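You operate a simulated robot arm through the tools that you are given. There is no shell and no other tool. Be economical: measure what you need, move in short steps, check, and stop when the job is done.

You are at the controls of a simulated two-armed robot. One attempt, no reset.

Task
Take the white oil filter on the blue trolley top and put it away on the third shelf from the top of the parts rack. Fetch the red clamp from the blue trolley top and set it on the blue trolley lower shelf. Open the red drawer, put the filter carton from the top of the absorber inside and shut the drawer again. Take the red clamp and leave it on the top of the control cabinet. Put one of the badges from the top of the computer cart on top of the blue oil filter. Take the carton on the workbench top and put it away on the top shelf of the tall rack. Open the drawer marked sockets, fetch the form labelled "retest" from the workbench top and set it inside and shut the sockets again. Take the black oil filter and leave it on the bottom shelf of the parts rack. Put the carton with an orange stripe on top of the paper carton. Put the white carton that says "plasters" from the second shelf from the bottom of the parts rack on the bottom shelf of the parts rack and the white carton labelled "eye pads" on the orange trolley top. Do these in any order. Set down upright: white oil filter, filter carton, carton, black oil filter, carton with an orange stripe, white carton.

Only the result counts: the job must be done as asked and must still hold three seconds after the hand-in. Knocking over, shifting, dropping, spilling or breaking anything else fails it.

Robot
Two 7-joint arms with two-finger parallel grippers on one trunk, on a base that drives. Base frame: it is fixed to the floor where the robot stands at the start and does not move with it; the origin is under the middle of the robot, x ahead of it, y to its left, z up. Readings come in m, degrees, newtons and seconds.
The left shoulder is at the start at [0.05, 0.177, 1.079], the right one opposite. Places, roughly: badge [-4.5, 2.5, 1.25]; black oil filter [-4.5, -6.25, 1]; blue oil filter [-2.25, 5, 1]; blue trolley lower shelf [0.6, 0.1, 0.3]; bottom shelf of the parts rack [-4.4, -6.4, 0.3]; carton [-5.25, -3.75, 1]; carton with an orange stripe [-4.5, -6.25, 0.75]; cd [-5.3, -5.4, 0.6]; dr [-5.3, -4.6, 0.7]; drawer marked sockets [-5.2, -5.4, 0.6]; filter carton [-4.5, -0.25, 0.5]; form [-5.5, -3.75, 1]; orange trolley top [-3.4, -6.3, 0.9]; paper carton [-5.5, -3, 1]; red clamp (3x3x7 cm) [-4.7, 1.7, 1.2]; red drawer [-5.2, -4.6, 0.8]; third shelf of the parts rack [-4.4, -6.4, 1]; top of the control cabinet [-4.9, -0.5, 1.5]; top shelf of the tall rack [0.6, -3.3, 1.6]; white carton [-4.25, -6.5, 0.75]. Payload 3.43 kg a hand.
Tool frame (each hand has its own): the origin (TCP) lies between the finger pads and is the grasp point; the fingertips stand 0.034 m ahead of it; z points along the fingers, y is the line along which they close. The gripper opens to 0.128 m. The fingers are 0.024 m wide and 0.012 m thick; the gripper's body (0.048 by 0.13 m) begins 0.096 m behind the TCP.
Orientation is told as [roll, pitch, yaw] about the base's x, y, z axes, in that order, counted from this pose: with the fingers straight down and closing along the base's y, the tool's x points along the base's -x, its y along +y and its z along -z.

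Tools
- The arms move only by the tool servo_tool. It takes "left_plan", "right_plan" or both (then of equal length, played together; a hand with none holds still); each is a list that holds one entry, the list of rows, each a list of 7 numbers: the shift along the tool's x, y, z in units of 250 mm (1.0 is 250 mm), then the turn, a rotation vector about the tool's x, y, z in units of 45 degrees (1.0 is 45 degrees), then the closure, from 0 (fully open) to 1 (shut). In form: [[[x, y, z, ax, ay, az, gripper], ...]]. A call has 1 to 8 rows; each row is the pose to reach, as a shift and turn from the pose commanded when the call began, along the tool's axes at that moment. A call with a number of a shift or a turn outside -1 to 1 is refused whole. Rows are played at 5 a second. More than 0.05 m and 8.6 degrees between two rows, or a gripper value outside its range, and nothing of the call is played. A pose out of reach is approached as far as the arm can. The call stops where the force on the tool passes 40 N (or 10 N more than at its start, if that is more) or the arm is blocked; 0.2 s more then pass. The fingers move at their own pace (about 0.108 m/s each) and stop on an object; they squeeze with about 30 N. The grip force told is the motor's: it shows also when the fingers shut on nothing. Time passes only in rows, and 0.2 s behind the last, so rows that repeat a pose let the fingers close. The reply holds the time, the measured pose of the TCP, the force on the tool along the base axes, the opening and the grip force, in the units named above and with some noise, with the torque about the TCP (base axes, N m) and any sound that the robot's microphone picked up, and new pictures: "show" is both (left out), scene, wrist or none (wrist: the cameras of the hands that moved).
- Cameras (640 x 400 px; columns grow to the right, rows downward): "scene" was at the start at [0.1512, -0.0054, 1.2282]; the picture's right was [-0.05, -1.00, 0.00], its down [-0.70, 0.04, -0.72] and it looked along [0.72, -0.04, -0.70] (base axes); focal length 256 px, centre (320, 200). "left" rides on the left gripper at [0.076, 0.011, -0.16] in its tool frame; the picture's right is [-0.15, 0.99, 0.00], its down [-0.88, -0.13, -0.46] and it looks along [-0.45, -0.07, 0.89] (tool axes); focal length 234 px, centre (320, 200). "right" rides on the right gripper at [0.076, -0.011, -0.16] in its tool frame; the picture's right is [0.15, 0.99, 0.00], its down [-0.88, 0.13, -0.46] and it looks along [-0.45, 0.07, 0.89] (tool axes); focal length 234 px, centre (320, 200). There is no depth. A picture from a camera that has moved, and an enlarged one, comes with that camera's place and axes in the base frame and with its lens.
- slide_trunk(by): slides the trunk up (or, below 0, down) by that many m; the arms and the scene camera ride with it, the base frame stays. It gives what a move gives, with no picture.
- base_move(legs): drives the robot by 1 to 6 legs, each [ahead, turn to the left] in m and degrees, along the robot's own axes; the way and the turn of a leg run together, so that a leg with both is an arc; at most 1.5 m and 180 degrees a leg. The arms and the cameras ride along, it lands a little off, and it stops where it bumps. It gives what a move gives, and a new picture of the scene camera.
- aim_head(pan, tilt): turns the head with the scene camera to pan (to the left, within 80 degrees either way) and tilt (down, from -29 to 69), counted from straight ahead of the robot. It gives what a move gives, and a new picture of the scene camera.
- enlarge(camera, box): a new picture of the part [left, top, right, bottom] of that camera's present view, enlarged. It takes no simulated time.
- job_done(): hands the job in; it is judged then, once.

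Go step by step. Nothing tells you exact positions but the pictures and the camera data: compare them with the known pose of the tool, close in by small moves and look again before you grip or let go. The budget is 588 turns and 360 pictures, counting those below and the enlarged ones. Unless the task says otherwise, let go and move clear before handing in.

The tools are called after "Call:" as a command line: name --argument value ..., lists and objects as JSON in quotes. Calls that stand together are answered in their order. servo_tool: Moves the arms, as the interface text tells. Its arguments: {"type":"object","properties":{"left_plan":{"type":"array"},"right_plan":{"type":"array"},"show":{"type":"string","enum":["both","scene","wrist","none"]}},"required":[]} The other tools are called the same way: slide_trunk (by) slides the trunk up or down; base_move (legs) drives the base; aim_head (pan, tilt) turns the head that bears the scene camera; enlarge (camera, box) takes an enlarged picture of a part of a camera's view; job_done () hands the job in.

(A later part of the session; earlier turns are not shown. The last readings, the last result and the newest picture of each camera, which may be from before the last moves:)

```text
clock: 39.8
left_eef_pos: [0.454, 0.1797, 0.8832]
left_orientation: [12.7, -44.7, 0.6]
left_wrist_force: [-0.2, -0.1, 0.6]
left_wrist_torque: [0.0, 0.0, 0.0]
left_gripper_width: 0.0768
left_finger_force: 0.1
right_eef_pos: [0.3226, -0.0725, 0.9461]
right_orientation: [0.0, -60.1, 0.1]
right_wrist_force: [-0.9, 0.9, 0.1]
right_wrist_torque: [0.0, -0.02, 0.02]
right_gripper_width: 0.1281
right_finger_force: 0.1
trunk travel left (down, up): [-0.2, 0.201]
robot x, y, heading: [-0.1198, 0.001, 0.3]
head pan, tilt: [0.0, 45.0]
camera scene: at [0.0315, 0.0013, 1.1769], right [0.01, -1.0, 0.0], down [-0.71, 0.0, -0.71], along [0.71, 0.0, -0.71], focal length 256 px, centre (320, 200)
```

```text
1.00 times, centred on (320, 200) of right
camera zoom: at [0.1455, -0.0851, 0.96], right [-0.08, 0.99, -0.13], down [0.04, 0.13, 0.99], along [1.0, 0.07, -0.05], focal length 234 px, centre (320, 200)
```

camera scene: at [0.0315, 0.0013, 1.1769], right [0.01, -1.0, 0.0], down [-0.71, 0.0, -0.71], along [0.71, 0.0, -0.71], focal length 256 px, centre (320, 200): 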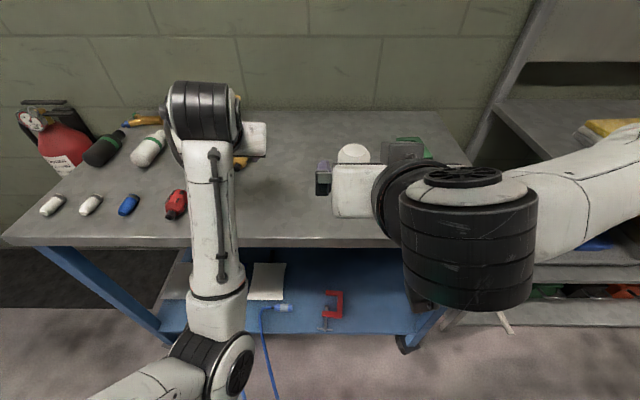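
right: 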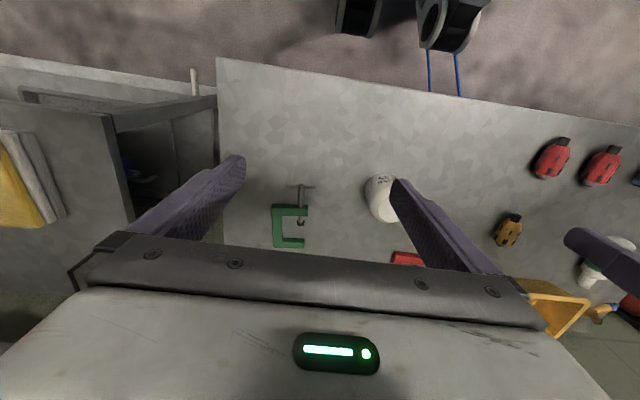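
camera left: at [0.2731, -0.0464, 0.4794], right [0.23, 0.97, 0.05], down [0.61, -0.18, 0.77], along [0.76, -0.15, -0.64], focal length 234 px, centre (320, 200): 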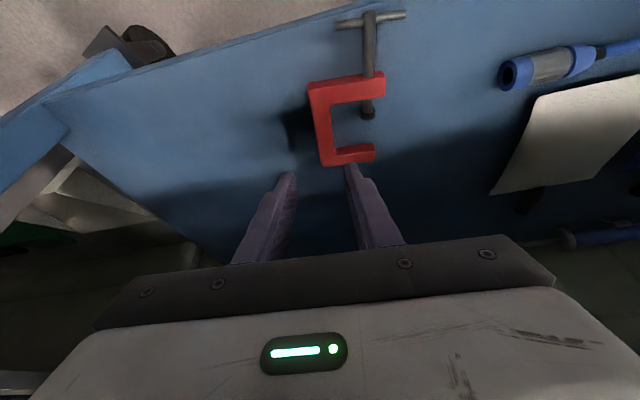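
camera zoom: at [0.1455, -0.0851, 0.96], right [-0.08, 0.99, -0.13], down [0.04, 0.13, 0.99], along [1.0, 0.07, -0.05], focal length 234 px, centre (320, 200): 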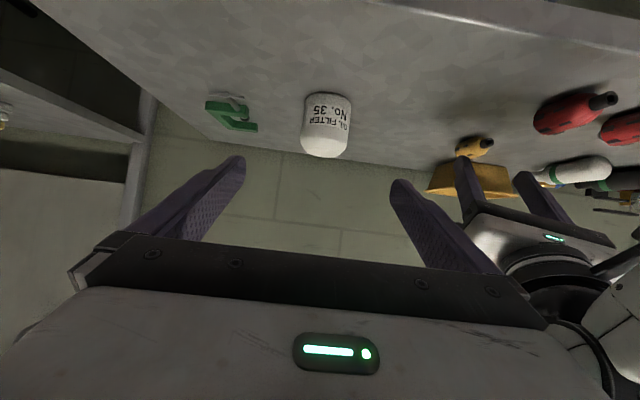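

The filter's centre is near [0.495, -0.066], top at z≈0.88. I'll descend beside it and advance so the fingers straddle it.

Call:
servo_tool --right_plan '[[[0.115, 0.008, 0.067, 0, 0, 0, 0], [0.23, 0.016, 0.134, 0, 0, 0, 0], [0.346, 0.024, 0.2, 0, 0, 0, 0], [0.262, 0.024, 0.346, 0, 0, 0, 0], [0.178, 0.024, 0.491, 0, 0, 0, 0], [0.094, 0.024, 0.637, 0, 0, 0, 0], [0.03, 0.024, 0.75, 0, 0, 0, 0]]]' --show "wrist"

```text
clock: 41.4
left_eef_pos: [0.4537, 0.1802, 0.8831]
left_orientation: [12.8, -44.7, 0.6]
left_wrist_force: [-0.2, 0.4, 0.3]
left_wrist_torque: [-0.04, 0.03, 0.05]
left_gripper_width: 0.0766
left_finger_force: 0.0
right_eef_pos: [0.4805, -0.0648, 0.8456]
right_orientation: [0.1, -60.2, 0.1]
right_wrist_force: [0.1, 0.2, -0.3]
right_wrist_torque: [-0.01, 0.0, 0.0]
right_gripper_width: 0.1278
right_finger_force: 0.0
trunk travel left (down, up): [-0.2, 0.201]
robot x, y, heading: [-0.119, -0.0004, 0.3]
head pan, tilt: [0.0, 45.0]
camera right: at [0.3042, -0.0775, 0.8599], right [-0.08, 0.99, -0.13], down [0.04, 0.13, 0.99], along [1.0, 0.07, -0.05], focal length 234 px, centre (320, 200)
```

right: 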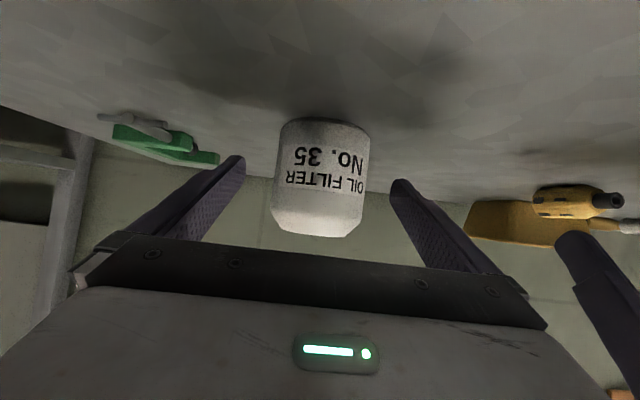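

The fingers straddle the filter. I'll nudge in 1 cm and close.

Call:
servo_tool --right_plan '[[[-0.02, 0, 0.035, 0, 0, 0, 0], [-0.02, 0, 0.035, 0, 0, 0, 0.5], [-0.02, 0, 0.035, 0, 0, 0, 1], [-0.02, 0, 0.035, 0, 0, 0, 1], [-0.02, 0, 0.035, 0, 0, 0, 1]]]' --show "none"

```text
clock: 42.6
left_eef_pos: [0.454, 0.1798, 0.8838]
left_orientation: [12.8, -44.8, 0.5]
left_wrist_force: [-0.1, 0.7, -0.2]
left_wrist_torque: [0.0, 0.0, -0.01]
left_gripper_width: 0.0767
left_finger_force: 0.0
right_eef_pos: [0.491, -0.0658, 0.8461]
right_orientation: [0.0, -60.2, 0.1]
right_wrist_force: [2.1, 0.0, 0.9]
right_wrist_torque: [-0.13, -0.05, 0.04]
right_gripper_width: 0.0668
right_finger_force: 30.0
trunk travel left (down, up): [-0.2, 0.201]
robot x, y, heading: [-0.1172, 0.0026, 0.4]
head pan, tilt: [0.0, 45.0]
```

Call:
servo_tool --right_plan '[[[-0.115, 0, -0.067, 0, 0, 0, 1], [-0.23, 0, -0.134, 0, 0, 0, 1], [-0.346, 0, -0.2, 0, 0, 0, 1]]]' --show "wrist"

```text
clock: 43.4
left_eef_pos: [0.4536, 0.1797, 0.883]
left_orientation: [12.8, -44.9, 0.6]
left_wrist_force: [0.6, 0.3, 0.4]
left_wrist_torque: [-0.01, 0.0, 0.01]
left_gripper_width: 0.0766
left_finger_force: 0.0
right_eef_pos: [0.4904, -0.0662, 0.9474]
right_orientation: [0.1, -60.2, 0.3]
right_wrist_force: [-0.5, -0.1, -2.4]
right_wrist_torque: [0.02, -0.03, -0.02]
right_gripper_width: 0.0669
right_finger_force: 29.9
trunk travel left (down, up): [-0.2, 0.201]
robot x, y, heading: [-0.1164, 0.0037, 0.5]
head pan, tilt: [0.0, 45.0]
camera right: at [0.3134, -0.0784, 0.9611], right [-0.08, 0.99, -0.13], down [0.04, 0.13, 0.99], along [1.0, 0.07, -0.05], focal length 234 px, centre (320, 200)
```

right: 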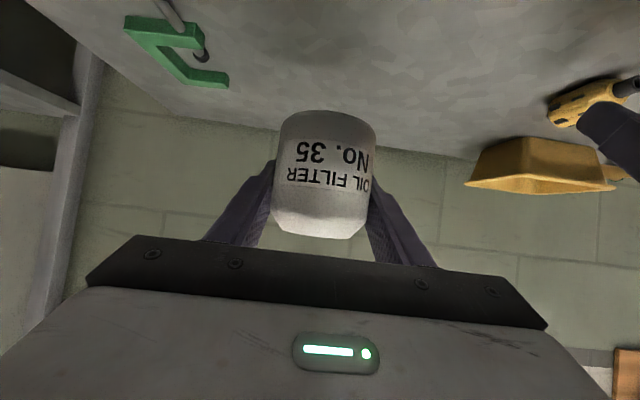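

The filter is held. I'll back away from the trolley.

Call:
base_move --legs '[[-0.7, 0]]'

Call:
servo_tool --right_plan '[[[0.09, -0.05, -0.156, 0, 0, 0, 1], [0.18, -0.1, -0.312, 0, 0, 0, 1], [0.27, -0.15, -0.468, 0, 0, 0, 1]]]' --show "none"

Call:
aim_head --pan 0 --tilt 15

```text
clock: 47.2
left_eef_pos: [-0.2467, 0.1753, 0.8834]
left_orientation: [12.8, -44.8, 0.3]
left_wrist_force: [-0.4, -0.3, 0.2]
left_wrist_torque: [0.01, 0.0, 0.01]
left_gripper_width: 0.0769
left_finger_force: 0.0
right_eef_pos: [-0.2129, -0.0714, 0.9465]
right_orientation: [0.2, -60.0, -0.2]
right_wrist_force: [-0.4, 1.2, -1.6]
right_wrist_torque: [-0.01, -0.01, -0.02]
right_gripper_width: 0.0667
right_finger_force: 29.7
trunk travel left (down, up): [-0.2, 0.201]
robot x, y, heading: [-0.8177, -0.0016, 0.2]
head pan, tilt: [0.0, 45.0]
camera scene: at [-0.671, -0.0024, 1.177], right [0.0, -1.0, 0.0], down [-0.71, 0.0, -0.71], along [0.71, 0.0, -0.71], focal length 256 px, centre (320, 200)
```

scene: 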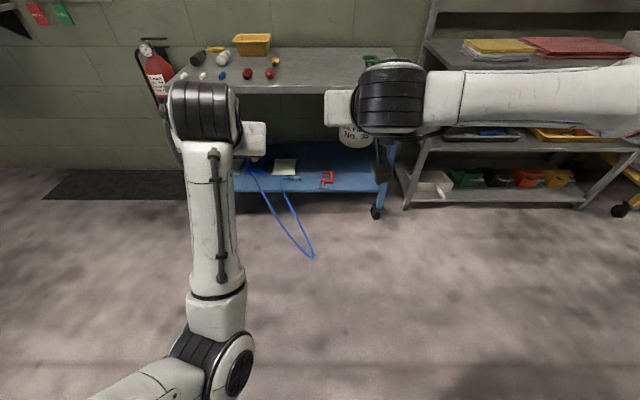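

```text
clock: 48.0
left_eef_pos: [-0.2479, 0.1751, 0.8841]
left_orientation: [12.8, -44.7, 0.3]
left_wrist_force: [-1.1, 1.2, -0.5]
left_wrist_torque: [0.02, 0.01, -0.01]
left_gripper_width: 0.0768
left_finger_force: 0.0
right_eef_pos: [-0.3489, -0.1098, 0.9479]
right_orientation: [0.0, -60.1, -0.1]
right_wrist_force: [0.5, 0.9, -1.7]
right_wrist_torque: [-0.01, -0.02, 0.0]
right_gripper_width: 0.0667
right_finger_force: 30.0
trunk travel left (down, up): [-0.2, 0.201]
robot x, y, heading: [-0.8254, 0.0026, 0.1]
head pan, tilt: [0.0, 45.0]
```

```text
clock: 49.0
left_eef_pos: [-0.2475, 0.1741, 0.8845]
left_orientation: [12.8, -44.8, 0.2]
left_wrist_force: [0.0, 0.3, 0.1]
left_wrist_torque: [0.02, -0.02, 0.01]
left_gripper_width: 0.077
left_finger_force: 0.0
right_eef_pos: [-0.348, -0.1096, 0.9466]
right_orientation: [0.1, -60.1, -0.1]
right_wrist_force: [0.2, 0.4, -2.4]
right_wrist_torque: [0.04, -0.05, -0.01]
right_gripper_width: 0.0668
right_finger_force: 30.0
trunk travel left (down, up): [-0.2, 0.201]
robot x, y, heading: [-0.8228, -0.0017, 0.3]
head pan, tilt: [0.0, 15.0]
camera scene: at [-0.6588, -0.0024, 1.2237], right [0.0, -1.0, 0.0], down [-0.26, 0.0, -0.97], along [0.97, 0.0, -0.26], focal length 256 px, centre (320, 200)
```

scene: 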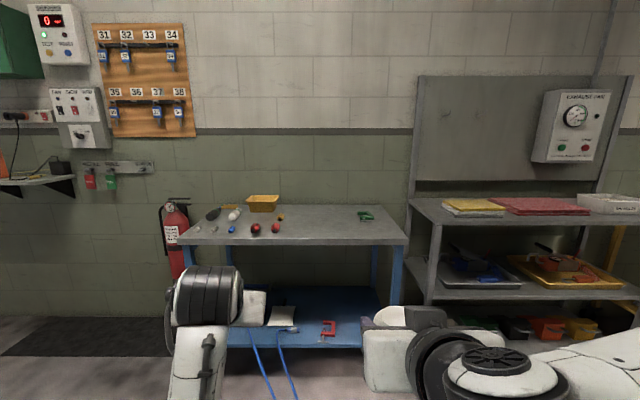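

Now turn to look down the room.

Call:
base_move --legs '[[0, -115]]'

```text
clock: 54.2
left_eef_pos: [-0.9055, -0.5966, 0.8843]
left_orientation: [12.7, -44.8, -114.7]
left_wrist_force: [-0.4, -0.4, 0.2]
left_wrist_torque: [0.0, 0.0, 0.0]
left_gripper_width: 0.0766
left_finger_force: 0.0
right_eef_pos: [-1.1199, -0.3854, 0.9466]
right_orientation: [0.1, -60.1, -115.2]
right_wrist_force: [-0.1, -0.8, -2.9]
right_wrist_torque: [0.0, 0.04, -0.06]
right_gripper_width: 0.0667
right_finger_force: 29.6
trunk travel left (down, up): [-0.2, 0.201]
robot x, y, heading: [-0.8207, -0.0027, -115.1]
head pan, tilt: [0.0, 15.0]
camera scene: at [-0.8915, -0.151, 1.2238], right [-0.91, 0.42, 0.0], down [0.11, 0.23, -0.97], along [-0.41, -0.88, -0.26], focal length 256 px, centre (320, 200)
```

scene: 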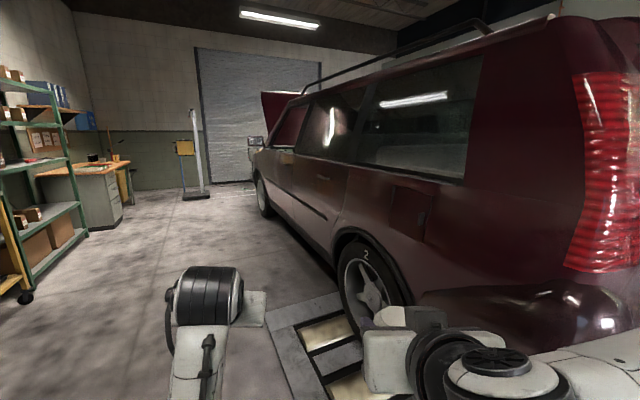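

A car fills the middle of the room, with ramps at its near side. I'll go down the corridor on the left (x≈-0.65).

Call:
base_move --legs '[[0, 27.4], [1.5, 0], [1.3, 0]]'

```text
clock: 69.2
left_eef_pos: [-0.4728, -3.3703, 0.8841]
left_orientation: [12.8, -44.8, -86.7]
left_wrist_force: [1.1, -0.3, 0.0]
left_wrist_torque: [-0.03, -0.01, 0.0]
left_gripper_width: 0.0766
left_finger_force: 0.1
right_eef_pos: [-0.7612, -3.2854, 0.9464]
right_orientation: [0.1, -60.0, -87.2]
right_wrist_force: [-0.2, -0.2, -2.2]
right_wrist_torque: [-0.03, -0.02, -0.01]
right_gripper_width: 0.0667
right_finger_force: 29.8
trunk travel left (down, up): [-0.2, 0.201]
robot x, y, heading: [-0.6798, -2.805, -87.0]
head pan, tilt: [0.0, 15.0]
camera scene: at [-0.67, -2.9712, 1.2238], right [-1.0, -0.05, 0.0], down [-0.01, 0.26, -0.97], along [0.05, -0.96, -0.26], focal length 256 px, centre (320, 200)
```

scene: 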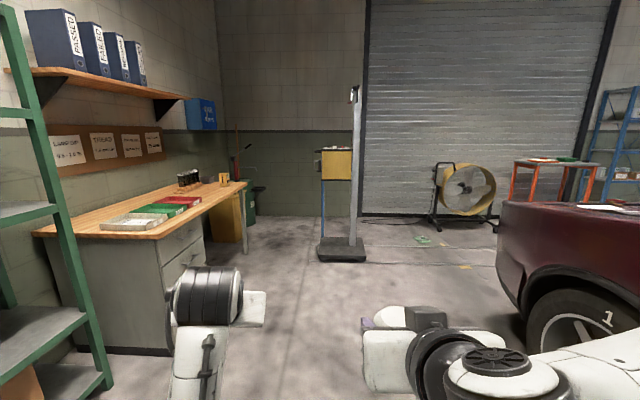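

Call:
base_move --legs '[[1.0, 0], [0, -34], [1.3, 0]]'

```text
clock: 82.2
left_eef_pos: [-1.459, -5.5064, 0.8845]
left_orientation: [12.9, -44.9, -121.4]
left_wrist_force: [-0.5, 0.3, -0.8]
left_wrist_torque: [0.02, 0.01, -0.03]
left_gripper_width: 0.0767
left_finger_force: 0.0
right_eef_pos: [-1.6485, -5.2714, 0.9471]
right_orientation: [0.1, -60.1, -121.9]
right_wrist_force: [0.4, 0.5, -2.4]
right_wrist_torque: [-0.04, 0.01, 0.0]
right_gripper_width: 0.0667
right_finger_force: 29.8
trunk travel left (down, up): [-0.2, 0.201]
robot x, y, heading: [-1.3088, -4.9269, -121.7]
head pan, tilt: [0.0, 15.0]
camera scene: at [-1.3939, -5.066, 1.2238], right [-0.85, 0.52, 0.0], down [0.14, 0.22, -0.97], along [-0.51, -0.82, -0.26], focal length 256 px, centre (320, 200)
```

scene: 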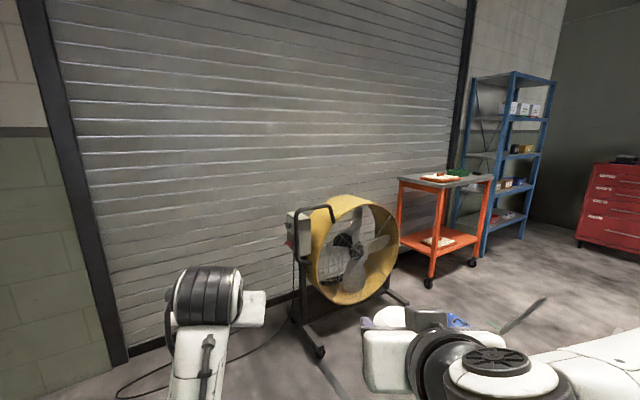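

Call:
base_move --legs '[[0.4, 0], [0, -40]]'

```text
clock: 86.5
left_eef_pos: [-2.01, -5.6104, 0.8836]
left_orientation: [12.9, -44.8, -161.9]
left_wrist_force: [-0.3, 0.6, 0.0]
left_wrist_torque: [-0.01, 0.0, -0.01]
left_gripper_width: 0.0767
left_finger_force: 0.0
right_eef_pos: [-2.0024, -5.3091, 0.9466]
right_orientation: [0.1, -60.2, -162.3]
right_wrist_force: [-0.2, -0.1, -3.0]
right_wrist_torque: [-0.03, -0.03, 0.0]
right_gripper_width: 0.0667
right_finger_force: 30.3
trunk travel left (down, up): [-0.2, 0.201]
robot x, y, heading: [-1.5147, -5.2653, -162.0]
head pan, tilt: [0.0, 15.0]
camera scene: at [-1.6741, -5.3171, 1.2238], right [-0.31, 0.95, 0.0], down [0.25, 0.08, -0.97], along [-0.92, -0.3, -0.26], focal length 256 px, centre (320, 200)
```

scene: 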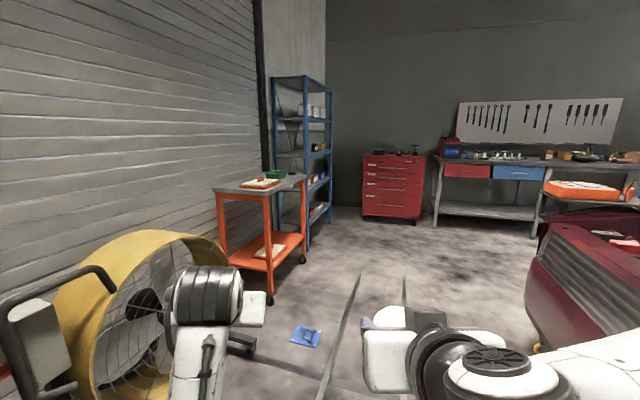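

Call:
enlarge --camera "scene" --box '[220, 200, 440, 400]'

Call:
enlarge --camera "scene" --box '[200, 60, 440, 240]'

Call:
enlarge --camera "scene" --box '[420, 80, 640, 240]'

```text
2.00 times, centred on (330, 300) of scene
camera zoom: at [-1.6741, -5.3171, 1.2238], right [-0.31, 0.95, 0.0], down [0.25, 0.08, -0.97], along [-0.92, -0.3, -0.26], focal length 513 px, centre (300, 0)
```

zoom: 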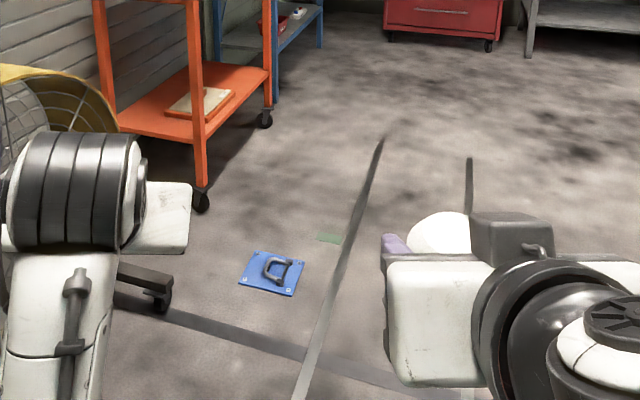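

```text
2.22 times, centred on (320, 150) of scene
camera zoom: at [-1.6741, -5.3171, 1.2238], right [-0.31, 0.95, 0.0], down [0.25, 0.08, -0.97], along [-0.92, -0.3, -0.26], focal length 570 px, centre (320, 311)
```

zoom: 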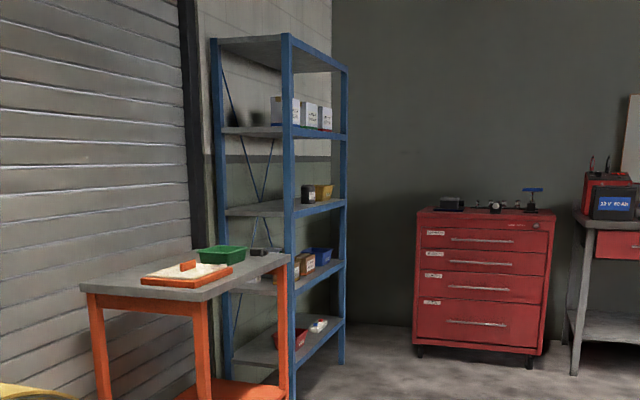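

```text
2.50 times, centred on (530, 160) of scene
camera zoom: at [-1.6741, -5.3171, 1.2238], right [-0.31, 0.95, 0.0], down [0.25, 0.08, -0.97], along [-0.92, -0.3, -0.26], focal length 641 px, centre (-205, 300)
```

zoom: 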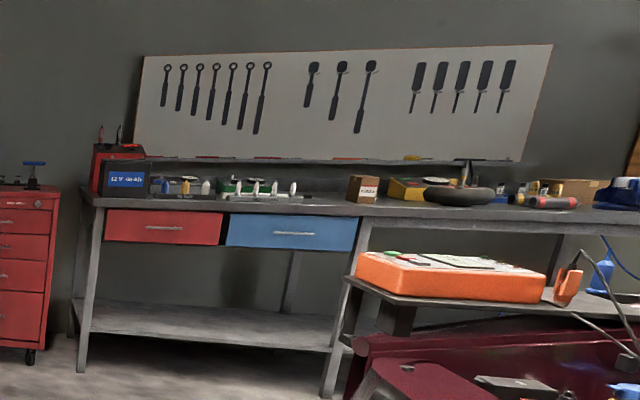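

The floor lines are just markings; a small blue plate lies near [-2.9,-5.8]. Blue parts rack, orange trolley, red sockets cabinet and workbench are all visible. I'll drive west, passing north of the plate.

Call:
base_move --legs '[[0, -18.5], [1.4, 0], [1.2, 0], [0, 90]]'

```text
clock: 104.1
left_eef_pos: [-3.9491, -5.8408, 0.883]
left_orientation: [12.8, -44.8, -90.0]
left_wrist_force: [-0.2, -0.3, -0.3]
left_wrist_torque: [-0.03, -0.01, 0.01]
left_gripper_width: 0.0768
left_finger_force: 0.1
right_eef_pos: [-4.2343, -5.7378, 0.9463]
right_orientation: [0.1, -60.1, -90.4]
right_wrist_force: [0.4, -0.4, -3.6]
right_wrist_torque: [-0.01, 0.01, 0.03]
right_gripper_width: 0.0665
right_finger_force: 30.2
trunk travel left (down, up): [-0.2, 0.201]
robot x, y, heading: [-4.1249, -5.2691, -90.3]
head pan, tilt: [0.0, 15.0]
camera scene: at [-4.1244, -5.4308, 1.2238], right [-1.0, 0.0, 0.0], down [0.0, 0.26, -0.97], along [0.0, -0.97, -0.26], focal length 256 px, centre (320, 200)
```

scene: 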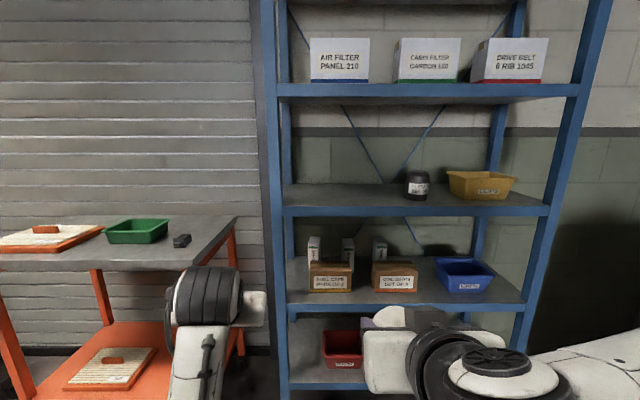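

Call:
enlarge --camera "scene" --box '[270, 140, 550, 315]'

```text
2.29 times, centred on (410, 228) of scene
camera zoom: at [-4.1244, -5.4308, 1.2238], right [-1.0, 0.0, 0.0], down [0.0, 0.26, -0.97], along [0.0, -0.97, -0.26], focal length 586 px, centre (114, 137)
```

zoom: 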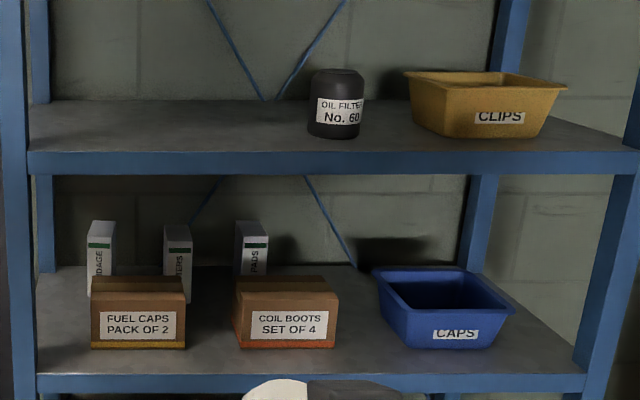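

COIL BOOTS carries the orange stripe; the white cartons (bandage, plasters, eye pads) stand behind the brown ones. I'll place the white filter first: retract the left arm with a level tool, and raise the trunk.

Call:
servo_tool --left_plan '[[[0.0, 0, 0, 0.05, -0.18, 0, 0.4], [0.0, 0, -0.05, 0.1, -0.36, 0, 0.4], [0.05, 0, -0.15, 0.15, -0.54, 0, 0.4], [0.09, 0, -0.27, 0.2, -0.7, 0, 0.4], [0.13, 0, -0.41, 0.25, -0.85, 0, 0.4], [0.18, 0, -0.55, 0.284, -1, 0, 0.4], [0.23, 0, -0.7, 0.284, -1, 0, 0.4], [0.283, 0, -0.848, 0.284, -1, 0, 0.4]]]' --show "none"

Call:
slide_trunk --by 0.14

```text
clock: 105.2
left_eef_pos: [-3.9645, -5.7833, 1.0265]
left_orientation: [107.1, -86.4, 164.9]
left_wrist_force: [-0.5, -0.6, -0.6]
left_wrist_torque: [0.03, 0.02, 0.0]
left_gripper_width: 0.0767
left_finger_force: 0.2
right_eef_pos: [-4.2331, -5.7387, 0.9451]
right_orientation: [0.0, -60.0, -90.1]
right_wrist_force: [0.2, -0.5, -2.8]
right_wrist_torque: [-0.02, 0.0, 0.01]
right_gripper_width: 0.0666
right_finger_force: 29.1
trunk travel left (down, up): [-0.2, 0.201]
robot x, y, heading: [-4.1232, -5.2687, -90.1]
head pan, tilt: [0.0, 15.0]
stopped in row 5 (left hand): the arm was blocked; the commanded pose is now the measured one
```

```text
clock: 106.8
left_eef_pos: [-3.9643, -5.7822, 1.1652]
left_orientation: [107.6, -86.4, 164.3]
left_wrist_force: [-0.1, 1.0, 0.0]
left_wrist_torque: [-0.02, -0.03, 0.01]
left_gripper_width: 0.0766
left_finger_force: 0.0
right_eef_pos: [-4.2335, -5.7405, 1.0871]
right_orientation: [0.1, -59.9, -90.2]
right_wrist_force: [0.5, 0.3, -3.4]
right_wrist_torque: [-0.01, -0.03, 0.0]
right_gripper_width: 0.066
right_finger_force: 30.0
trunk travel left (down, up): [-0.34, 0.061]
robot x, y, heading: [-4.1248, -5.2681, -90.2]
head pan, tilt: [0.0, 15.0]
```

Call:
servo_tool --left_plan '[[[0, 0.15, 0, 0, 0, 0, 0.4], [0, 0.3, 0, 0, 0, 0, 0.4], [0, 0.45, 0, 0, 0, 0, 0.4], [0, 0.6, 0, 0, 0, 0, 0.4]]]' --show "none"

Call:
base_move --legs '[[0.25, 0]]'

Call:
enlarge --camera "right" --box '[0, 0, 640, 400]'

```text
clock: 107.8
left_eef_pos: [-3.8151, -5.7762, 1.1737]
left_orientation: [108.0, -86.4, 163.8]
left_wrist_force: [0.1, 0.5, -0.4]
left_wrist_torque: [-0.01, -0.02, -0.05]
left_gripper_width: 0.0769
left_finger_force: 0.0
right_eef_pos: [-4.2326, -5.7389, 1.0873]
right_orientation: [0.1, -60.1, -90.2]
right_wrist_force: [0.9, 0.8, -2.3]
right_wrist_torque: [-0.06, 0.02, 0.0]
right_gripper_width: 0.0665
right_finger_force: 29.5
trunk travel left (down, up): [-0.34, 0.061]
robot x, y, heading: [-4.1274, -5.2674, -89.8]
head pan, tilt: [0.0, 15.0]
```

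```text
clock: 109.7
left_eef_pos: [-3.8161, -6.027, 1.1731]
left_orientation: [106.8, -86.4, 165.0]
left_wrist_force: [0.2, 0.7, -0.1]
left_wrist_torque: [0.01, -0.02, -0.02]
left_gripper_width: 0.0767
left_finger_force: 0.0
right_eef_pos: [-4.2337, -5.9882, 1.0862]
right_orientation: [0.1, -60.1, -90.3]
right_wrist_force: [-1.2, -0.6, -2.2]
right_wrist_torque: [-0.01, 0.0, -0.02]
right_gripper_width: 0.0663
right_finger_force: 30.1
trunk travel left (down, up): [-0.34, 0.061]
robot x, y, heading: [-4.1203, -5.5105, -89.8]
head pan, tilt: [0.0, 15.0]
camera scene: at [-4.1247, -5.6804, 1.3636], right [-1.0, 0.0, 0.0], down [0.0, 0.26, -0.97], along [0.0, -0.97, -0.26], focal length 256 px, centre (320, 200)
```

scene: 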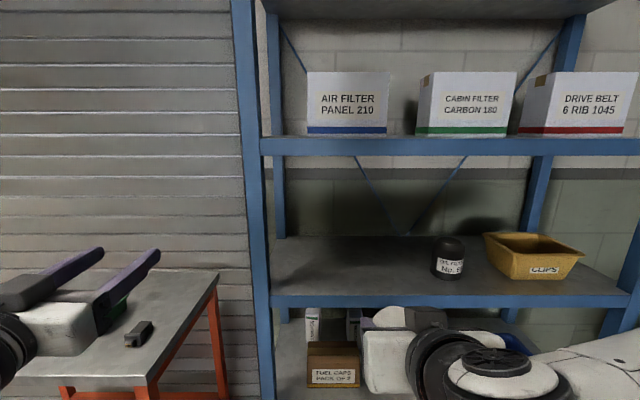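

```text
1.00 times, centred on (320, 200) of right
camera zoom: at [-4.2441, -5.8126, 1.1004], right [0.99, 0.07, -0.13], down [0.13, -0.05, 0.99], along [0.06, -1.0, -0.05], focal length 234 px, centre (320, 200)
```

zoom: 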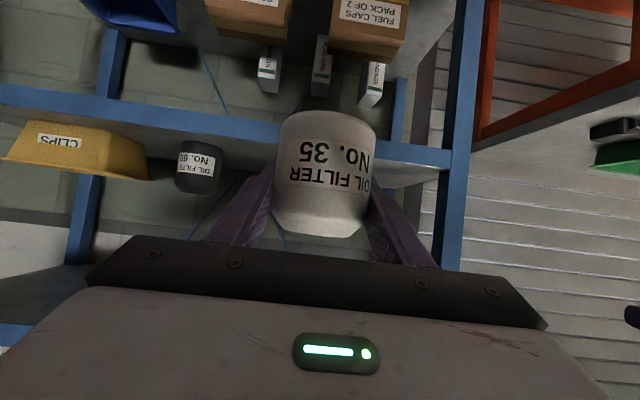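

Shelf 3 is at z≈1.0 with its front edge at y≈-6.19; the spot at x≈-4.23 is free. I'll drive in 0.19 m and extend the arm.

Call:
base_move --legs '[[0.19, 0]]'

Call:
servo_tool --right_plan '[[[-0.08, 0, 0.139, 0, 0, 0, 1], [-0.16, 0, 0.277, 0, 0, 0, 1], [-0.24, 0, 0.416, 0, 0, 0, 1], [-0.24, 0, 0.416, 0, 0, 0, 1]]]' --show "wrist"

```text
clock: 111.2
left_eef_pos: [-3.8174, -6.2164, 1.1723]
left_orientation: [106.7, -86.4, 165.0]
left_wrist_force: [0.1, 0.1, -1.2]
left_wrist_torque: [-0.01, -0.02, -0.05]
left_gripper_width: 0.0769
left_finger_force: 0.1
right_eef_pos: [-4.2338, -6.1775, 1.0858]
right_orientation: [0.1, -60.0, -90.3]
right_wrist_force: [-0.1, -0.3, -2.8]
right_wrist_torque: [0.0, 0.03, -0.01]
right_gripper_width: 0.0666
right_finger_force: 30.3
trunk travel left (down, up): [-0.34, 0.061]
robot x, y, heading: [-4.126, -5.7041, -90.6]
head pan, tilt: [0.0, 15.0]
camera scene: at [-4.1253, -5.8698, 1.3636], right [-1.0, 0.0, 0.0], down [0.0, 0.26, -0.97], along [0.0, -0.97, -0.26], focal length 256 px, centre (320, 200)
```

scene: 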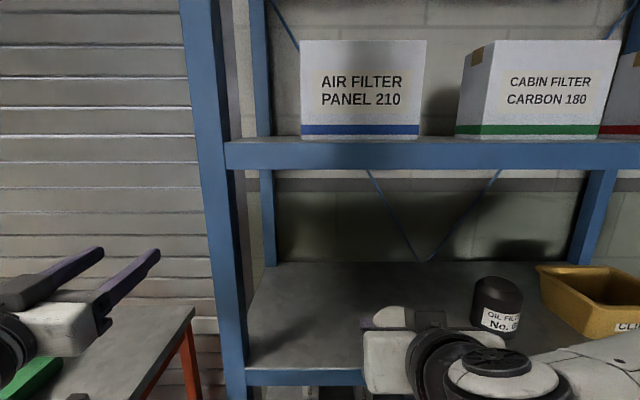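

```text
clock: 112.2
left_eef_pos: [-3.8176, -6.2156, 1.1728]
left_orientation: [107.5, -86.4, 164.1]
left_wrist_force: [-0.3, 0.0, -1.0]
left_wrist_torque: [0.0, 0.03, 0.0]
left_gripper_width: 0.0767
left_finger_force: 0.1
right_eef_pos: [-4.235, -6.2989, 1.0883]
right_orientation: [0.1, -60.0, -90.2]
right_wrist_force: [0.1, 0.4, -2.3]
right_wrist_torque: [-0.01, -0.02, 0.0]
right_gripper_width: 0.0663
right_finger_force: 30.5
trunk travel left (down, up): [-0.34, 0.061]
robot x, y, heading: [-4.129, -5.704, -90.1]
head pan, tilt: [0.0, 15.0]
camera right: at [-4.2465, -6.1226, 1.1012], right [0.99, 0.07, -0.13], down [0.13, -0.05, 0.99], along [0.06, -1.0, -0.05], focal length 234 px, centre (320, 200)
```

right: 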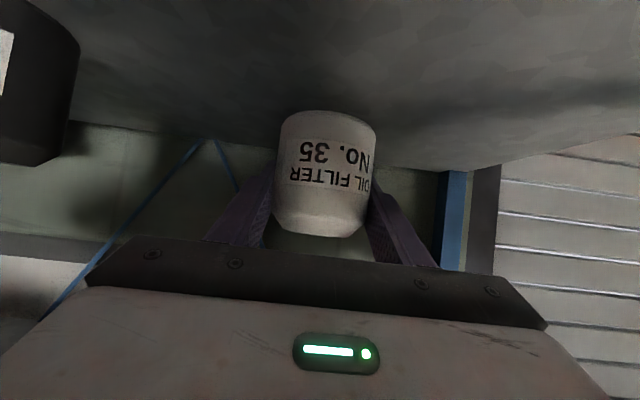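

Over the shelf. I'll lower in fine steps until contact.

Call:
servo_tool --right_plan '[[[0.052, 0, 0.03, 0, 0, 0, 1], [0.104, 0, 0.06, 0, 0, 0, 1], [0.121, 0, 0.07, 0, 0, 0, 1], [0.139, 0, 0.08, 0, 0, 0, 1], [0.156, 0, 0.09, 0, 0, 0, 1], [0.173, 0, 0.1, 0, 0, 0, 1], [0.19, 0, 0.11, 0, 0, 0, 1]]]' --show "none"

```text
clock: 113.8
left_eef_pos: [-3.8177, -6.2128, 1.1735]
left_orientation: [109.2, -86.3, 162.5]
left_wrist_force: [-1.1, 0.8, 0.0]
left_wrist_torque: [0.01, 0.02, 0.02]
left_gripper_width: 0.0766
left_finger_force: 0.1
right_eef_pos: [-4.2345, -6.2965, 1.0352]
right_orientation: [0.2, -60.6, -90.4]
right_wrist_force: [-0.8, -1.2, 20.9]
right_wrist_torque: [0.29, 0.19, 0.18]
right_gripper_width: 0.0661
right_finger_force: 29.9
trunk travel left (down, up): [-0.34, 0.061]
robot x, y, heading: [-4.1232, -5.7066, -89.9]
head pan, tilt: [0.0, 15.0]
```

Contact. Release and back out.

Call:
servo_tool --right_plan '[[[-0.007, 0, -0.004, 0, 0, 0, 1], [-0.007, 0, -0.004, 0, 0, 0, 0.6], [-0.007, 0, -0.004, 0, 0, 0, 0.2], [-0.007, 0, -0.004, 0, 0, 0, 0.2], [0.08, 0, -0.15, 0, 0, 0, 0.2], [0.16, 0, -0.29, 0, 0, 0, 0.2], [0.24, 0, -0.43, 0, 0, 0, 0.2], [0.3, 0, -0.54, 0, 0, 0, 0.2]]]' --show "wrist"

```text
clock: 115.6
left_eef_pos: [-3.817, -6.215, 1.1732]
left_orientation: [107.8, -86.4, 164.0]
left_wrist_force: [0.0, 0.6, -0.3]
left_wrist_torque: [0.0, 0.02, 0.0]
left_gripper_width: 0.077
left_finger_force: 0.1
right_eef_pos: [-4.234, -6.1417, 1.0346]
right_orientation: [0.1, -60.1, -90.3]
right_wrist_force: [-0.7, -1.7, 0.8]
right_wrist_torque: [-0.03, 0.01, 0.01]
right_gripper_width: 0.1022
right_finger_force: 0.0
trunk travel left (down, up): [-0.34, 0.061]
robot x, y, heading: [-4.1293, -5.7057, -90.2]
head pan, tilt: [0.0, 15.0]
camera right: at [-4.2454, -5.9667, 1.0481], right [0.99, 0.07, -0.13], down [0.13, -0.04, 0.99], along [0.06, -1.0, -0.05], focal length 234 px, centre (320, 200)
```

right: 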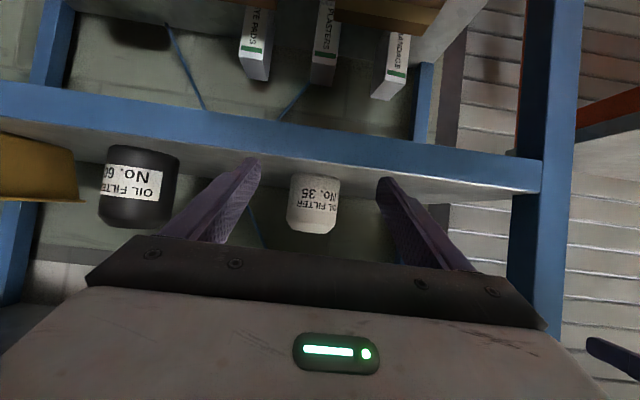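

The white filter stands on the third shelf. Next I'll shift the base sideways in front of the black filter, and tuck the left hand back.

Call:
base_move --legs '[[-0.12, 0], [0, 30], [-0.5, 0], [0, -30]]'

Call:
servo_tool --left_plan '[[[0.1, 0, -0.03, 0, 0.148, 0, 0.4], [0.21, 0, -0.07, 0, 0.296, 0, 0.4], [0.32, 0, -0.11, 0, 0.444, 0, 0.4], [0.43, 0, -0.15, 0, 0.592, 0, 0.4], [0.54, 0, -0.19, 0, 0.74, 0, 0.4], [0.64, 0, -0.234, 0, 0.889, 0, 0.4]]]' --show "none"

```text
clock: 122.4
left_eef_pos: [-4.0671, -5.658, 1.1729]
left_orientation: [107.4, -86.4, 164.5]
left_wrist_force: [-0.9, 0.6, 0.2]
left_wrist_torque: [0.0, 0.0, 0.03]
left_gripper_width: 0.077
left_finger_force: 0.1
right_eef_pos: [-4.485, -5.5856, 1.0347]
right_orientation: [0.1, -60.1, -90.2]
right_wrist_force: [0.1, 0.3, -0.6]
right_wrist_torque: [0.0, 0.02, 0.05]
right_gripper_width: 0.1022
right_finger_force: 0.0
trunk travel left (down, up): [-0.34, 0.061]
robot x, y, heading: [-4.3778, -5.1493, -90.1]
head pan, tilt: [0.0, 15.0]
camera scene: at [-4.3761, -5.3117, 1.3638], right [-1.0, 0.0, 0.0], down [0.0, 0.26, -0.97], along [0.0, -0.97, -0.26], focal length 256 px, centre (320, 200)
```

scene: 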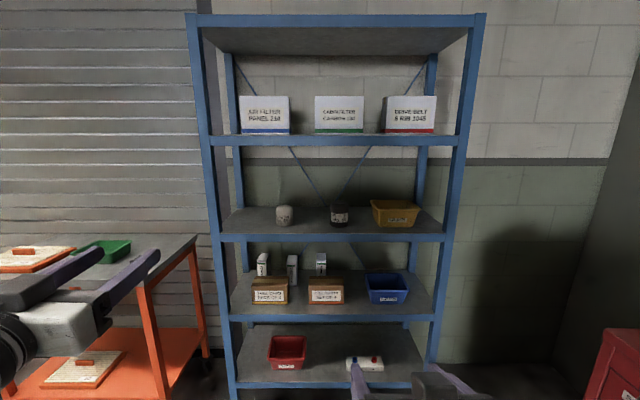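

```text
clock: 123.8
left_eef_pos: [-4.0597, -5.6015, 1.0125]
left_orientation: [5.4, -50.9, -92.3]
left_wrist_force: [0.1, 0.3, 0.1]
left_wrist_torque: [0.02, 0.02, -0.03]
left_gripper_width: 0.0768
left_finger_force: 0.2
left hand out of reach, approached as far as the arm can: row 2, 3, 4, 5
right_eef_pos: [-4.484, -5.5855, 1.0348]
right_orientation: [0.0, -60.1, -90.3]
right_wrist_force: [-0.5, -0.4, -0.4]
right_wrist_torque: [0.0, -0.01, -0.01]
right_gripper_width: 0.1026
right_finger_force: 0.0
trunk travel left (down, up): [-0.34, 0.061]
robot x, y, heading: [-4.3768, -5.1481, -90.1]
head pan, tilt: [0.0, 15.0]
```

I see the full rack. The black filter is at about [-4.452, -6.305], and the bottom shelf has a free gap near x=-4.40. I'll drive in and go for the black filter with the right hand.

Call:
servo_tool --right_plan '[[[0, 0.07, 0, 0, 0, 0, 0], [0, 0.136, 0, 0, 0, 0, 0]]]' --show "none"

Call:
base_move --legs '[[0.52, 0]]'

Call:
enlarge --camera "right" --box '[0, 0, 640, 400]'

```text
clock: 124.4
left_eef_pos: [-4.0591, -5.602, 1.0131]
left_orientation: [5.5, -51.0, -92.3]
left_wrist_force: [0.3, 0.3, 0.3]
left_wrist_torque: [-0.01, 0.01, -0.02]
left_gripper_width: 0.0769
left_finger_force: 0.0
right_eef_pos: [-4.4498, -5.5868, 1.0339]
right_orientation: [0.0, -60.0, -90.0]
right_wrist_force: [0.2, 0.5, 0.0]
right_wrist_torque: [0.02, 0.0, -0.02]
right_gripper_width: 0.1281
right_finger_force: 0.0
trunk travel left (down, up): [-0.34, 0.061]
robot x, y, heading: [-4.3714, -5.1523, -90.0]
head pan, tilt: [0.0, 15.0]
```

```text
clock: 127.4
left_eef_pos: [-4.0608, -6.1156, 1.0114]
left_orientation: [5.5, -50.8, -92.1]
left_wrist_force: [-0.3, -1.3, -0.7]
left_wrist_torque: [0.01, -0.01, 0.01]
left_gripper_width: 0.0769
left_finger_force: 0.0
right_eef_pos: [-4.4496, -6.1024, 1.0346]
right_orientation: [0.1, -60.0, -90.1]
right_wrist_force: [-0.3, 0.0, -0.5]
right_wrist_torque: [-0.01, 0.0, -0.02]
right_gripper_width: 0.128
right_finger_force: 0.1
trunk travel left (down, up): [-0.34, 0.061]
robot x, y, heading: [-4.3757, -5.6643, -90.0]
head pan, tilt: [0.0, 15.0]
camera scene: at [-4.3757, -5.8275, 1.3637], right [-1.0, 0.0, 0.0], down [0.0, 0.26, -0.97], along [0.0, -0.97, -0.26], focal length 256 px, centre (320, 200)
```

scene: 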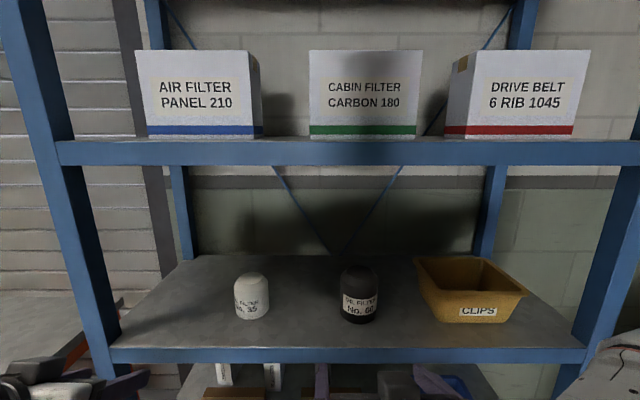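

```text
1.00 times, centred on (320, 200) of right
camera zoom: at [-4.4614, -5.9264, 1.0482], right [0.99, 0.07, -0.13], down [0.13, -0.04, 0.99], along [0.07, -1.0, -0.05], focal length 234 px, centre (320, 200)
```

zoom: 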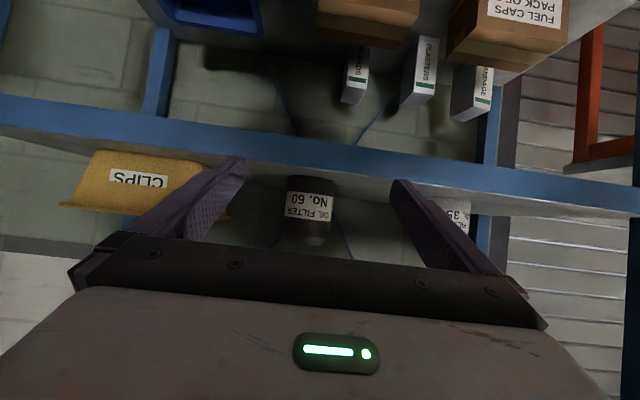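

Aligned with the black filter. Advancing 0.19 m and closing.

Call:
servo_tool --right_plan '[[[-0.08, 0, 0.139, 0, 0, 0, 0], [-0.16, 0, 0.277, 0, 0, 0, 0], [-0.24, 0, 0.416, 0, 0, 0, 0], [-0.32, 0, 0.554, 0, 0, 0, 0], [-0.38, 0, 0.658, 0, 0, 0, 0], [-0.38, 0, 0.658, 0, 0, 0, 0.6], [-0.38, 0, 0.658, 0, 0, 0, 1], [-0.38, 0, 0.658, 0, 0, 0, 1]]]' --show "wrist"

```text
clock: 129.2
left_eef_pos: [-4.0594, -6.1173, 1.0124]
left_orientation: [5.5, -50.8, -92.3]
left_wrist_force: [-0.2, -0.7, -1.1]
left_wrist_torque: [0.0, 0.01, -0.04]
left_gripper_width: 0.0767
left_finger_force: 0.1
right_eef_pos: [-4.4507, -6.2919, 1.0344]
right_orientation: [0.1, -60.1, -90.0]
right_wrist_force: [-0.1, -1.8, 0.5]
right_wrist_torque: [-0.01, 0.13, -0.02]
right_gripper_width: 0.0728
right_finger_force: 30.2
trunk travel left (down, up): [-0.34, 0.061]
robot x, y, heading: [-4.3776, -5.6649, -90.0]
head pan, tilt: [0.0, 15.0]
camera right: at [-4.4617, -6.116, 1.0492], right [0.99, 0.07, -0.13], down [0.13, -0.04, 0.99], along [0.07, -1.0, -0.05], focal length 234 px, centre (320, 200)
```

right: 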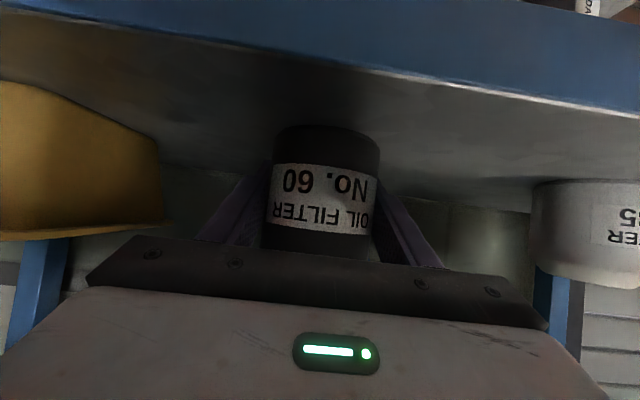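

Gripped. Lift 4 cm, then back out.

Call:
servo_tool --right_plan '[[[-0.07, 0, -0.04, 0, 0, 0, 1], [-0.139, 0, -0.08, 0, 0, 0, 1]]]' --show "none"

Call:
base_move --legs '[[-0.45, 0]]'

```text
clock: 129.8
left_eef_pos: [-4.0585, -6.1166, 1.0117]
left_orientation: [5.4, -50.9, -92.2]
left_wrist_force: [-0.2, -0.2, 0.2]
left_wrist_torque: [-0.03, 0.01, -0.02]
left_gripper_width: 0.0766
left_finger_force: 0.0
right_eef_pos: [-4.4512, -6.292, 1.0753]
right_orientation: [0.1, -60.0, -90.1]
right_wrist_force: [-0.6, 0.3, -2.9]
right_wrist_torque: [-0.01, -0.05, 0.03]
right_gripper_width: 0.0732
right_finger_force: 30.3
trunk travel left (down, up): [-0.34, 0.061]
robot x, y, heading: [-4.3773, -5.6648, -89.9]
head pan, tilt: [0.0, 15.0]
```

```text
clock: 132.5
left_eef_pos: [-4.0594, -5.6663, 1.0126]
left_orientation: [5.5, -50.9, -92.2]
left_wrist_force: [1.0, 0.4, -0.1]
left_wrist_torque: [0.03, 0.04, 0.0]
left_gripper_width: 0.0769
left_finger_force: 0.0
right_eef_pos: [-4.4502, -5.8407, 1.0743]
right_orientation: [0.1, -60.1, -90.2]
right_wrist_force: [0.5, -0.4, -2.4]
right_wrist_torque: [-0.04, -0.01, -0.01]
right_gripper_width: 0.073
right_finger_force: 30.0
trunk travel left (down, up): [-0.34, 0.061]
robot x, y, heading: [-4.3778, -5.2119, -89.9]
head pan, tilt: [0.0, 15.0]
camera scene: at [-4.376, -5.3766, 1.3638], right [-1.0, 0.0, 0.0], down [0.0, 0.26, -0.97], along [0.0, -0.97, -0.26], focal length 256 px, centre (320, 200)
```

scene: 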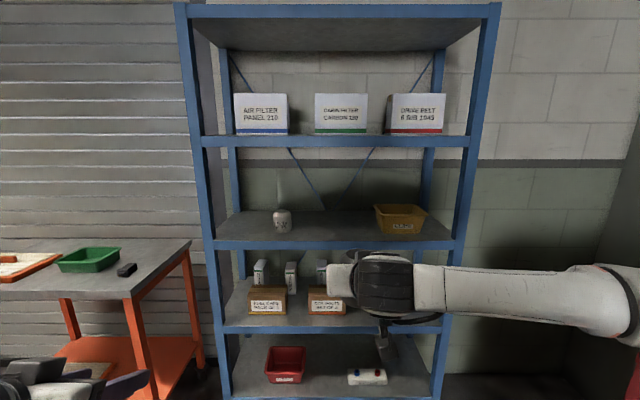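

Now the trunk goes down, and the right hand lower, for the bottom shelf.

Call:
slide_trunk --by -0.34

Call:
servo_tool --right_plan '[[[0.147, 0.035, 0.085, 0, 0, 0, 1], [0.294, 0.07, 0.17, 0, 0, 0, 1], [0.442, 0.105, 0.255, 0, 0, 0, 1], [0.589, 0.14, 0.34, 0, 0, 0, 1]]]' --show "none"

Call:
servo_tool --right_plan '[[[0.147, 0.02, 0.085, 0, 0, 0, 1], [0.294, 0.03, 0.17, 0, 0, 0, 1], [0.442, 0.045, 0.255, 0, 0, 0, 1], [0.589, 0.06, 0.34, 0, 0, 0, 1]]]' --show "scene"

```text
clock: 135.8
left_eef_pos: [-4.0597, -5.6661, 0.673]
left_orientation: [5.5, -50.9, -92.3]
left_wrist_force: [0.8, -0.9, 0.0]
left_wrist_torque: [-0.01, 0.0, 0.04]
left_gripper_width: 0.0769
left_finger_force: 0.2
right_eef_pos: [-4.45, -5.8418, 0.7354]
right_orientation: [0.2, -60.0, -90.2]
right_wrist_force: [0.6, -0.1, -2.2]
right_wrist_torque: [0.02, -0.02, 0.0]
right_gripper_width: 0.073
right_finger_force: 29.9
trunk travel left (down, up): [0.0, 0.401]
robot x, y, heading: [-4.3752, -5.2116, -89.9]
head pan, tilt: [0.0, 15.0]
```

```text
clock: 136.8
left_eef_pos: [-4.0597, -5.6663, 0.6729]
left_orientation: [5.5, -50.9, -92.3]
left_wrist_force: [1.3, 0.0, 0.8]
left_wrist_torque: [0.01, -0.01, 0.01]
left_gripper_width: 0.077
left_finger_force: 0.1
right_eef_pos: [-4.4148, -5.84, 0.564]
right_orientation: [0.1, -60.0, -90.1]
right_wrist_force: [0.0, 0.4, -2.5]
right_wrist_torque: [-0.01, 0.01, 0.0]
right_gripper_width: 0.073
right_finger_force: 30.2
trunk travel left (down, up): [0.0, 0.401]
robot x, y, heading: [-4.3733, -5.2159, -90.1]
head pan, tilt: [0.0, 15.0]
```

```text
clock: 137.8
left_eef_pos: [-4.0592, -5.6661, 0.673]
left_orientation: [5.6, -50.9, -92.3]
left_wrist_force: [0.0, -0.5, -0.5]
left_wrist_torque: [0.04, 0.04, 0.02]
left_gripper_width: 0.0769
left_finger_force: 0.1
right_eef_pos: [-4.3999, -5.8416, 0.3951]
right_orientation: [0.1, -60.1, -90.1]
right_wrist_force: [-0.7, -0.8, -2.1]
right_wrist_torque: [-0.01, 0.01, -0.01]
right_gripper_width: 0.0728
right_finger_force: 30.2
trunk travel left (down, up): [0.0, 0.401]
robot x, y, heading: [-4.3744, -5.212, -90.1]
head pan, tilt: [0.0, 15.0]
camera scene: at [-4.376, -5.3768, 1.0238], right [-1.0, 0.0, 0.0], down [0.0, 0.26, -0.97], along [0.0, -0.97, -0.26], focal length 256 px, centre (320, 200)
```

scene: 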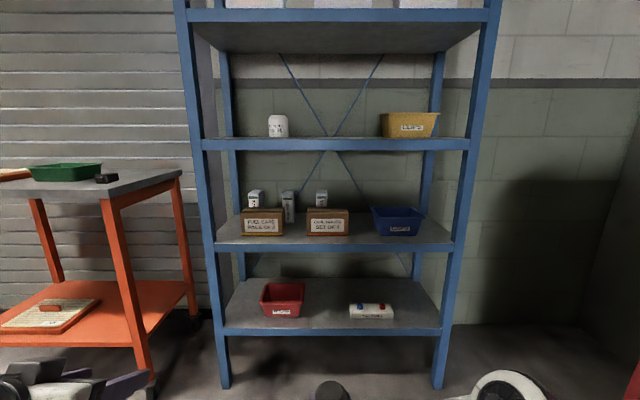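

The gap between the red bin and the white item is centred at x≈-4.40, where the hand already is. Drive in.

Call:
base_move --legs '[[0.45, 0]]'

Call:
enlarge --camera "right" --box '[0, 0, 640, 400]'

```text
clock: 140.5
left_eef_pos: [-4.0611, -6.1155, 0.673]
left_orientation: [5.4, -51.0, -92.3]
left_wrist_force: [0.9, -0.1, 0.1]
left_wrist_torque: [0.0, -0.01, 0.03]
left_gripper_width: 0.0768
left_finger_force: 0.0
right_eef_pos: [-4.403, -6.2884, 0.3953]
right_orientation: [0.1, -60.0, -90.3]
right_wrist_force: [0.2, -0.2, -2.6]
right_wrist_torque: [-0.07, -0.01, 0.0]
right_gripper_width: 0.073
right_finger_force: 30.2
trunk travel left (down, up): [0.0, 0.401]
robot x, y, heading: [-4.3751, -5.6617, -90.1]
head pan, tilt: [0.0, 15.0]
camera scene: at [-4.3769, -5.8246, 1.0238], right [-1.0, 0.0, 0.0], down [0.0, 0.26, -0.97], along [0.0, -0.97, -0.26], focal length 256 px, centre (320, 200)
```

scene: 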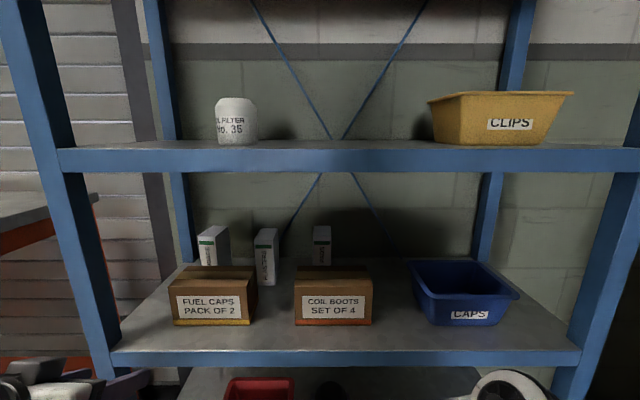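

```text
1.00 times, centred on (320, 200) of right
camera zoom: at [-4.4135, -6.1131, 0.4087], right [0.99, 0.07, -0.13], down [0.13, -0.05, 0.99], along [0.06, -1.0, -0.05], focal length 234 px, centre (320, 200)
```

zoom: 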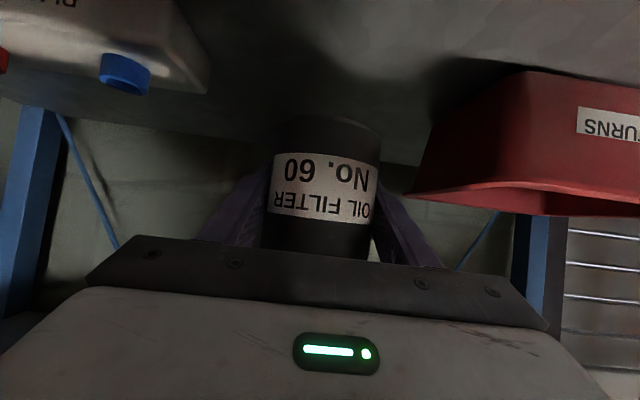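

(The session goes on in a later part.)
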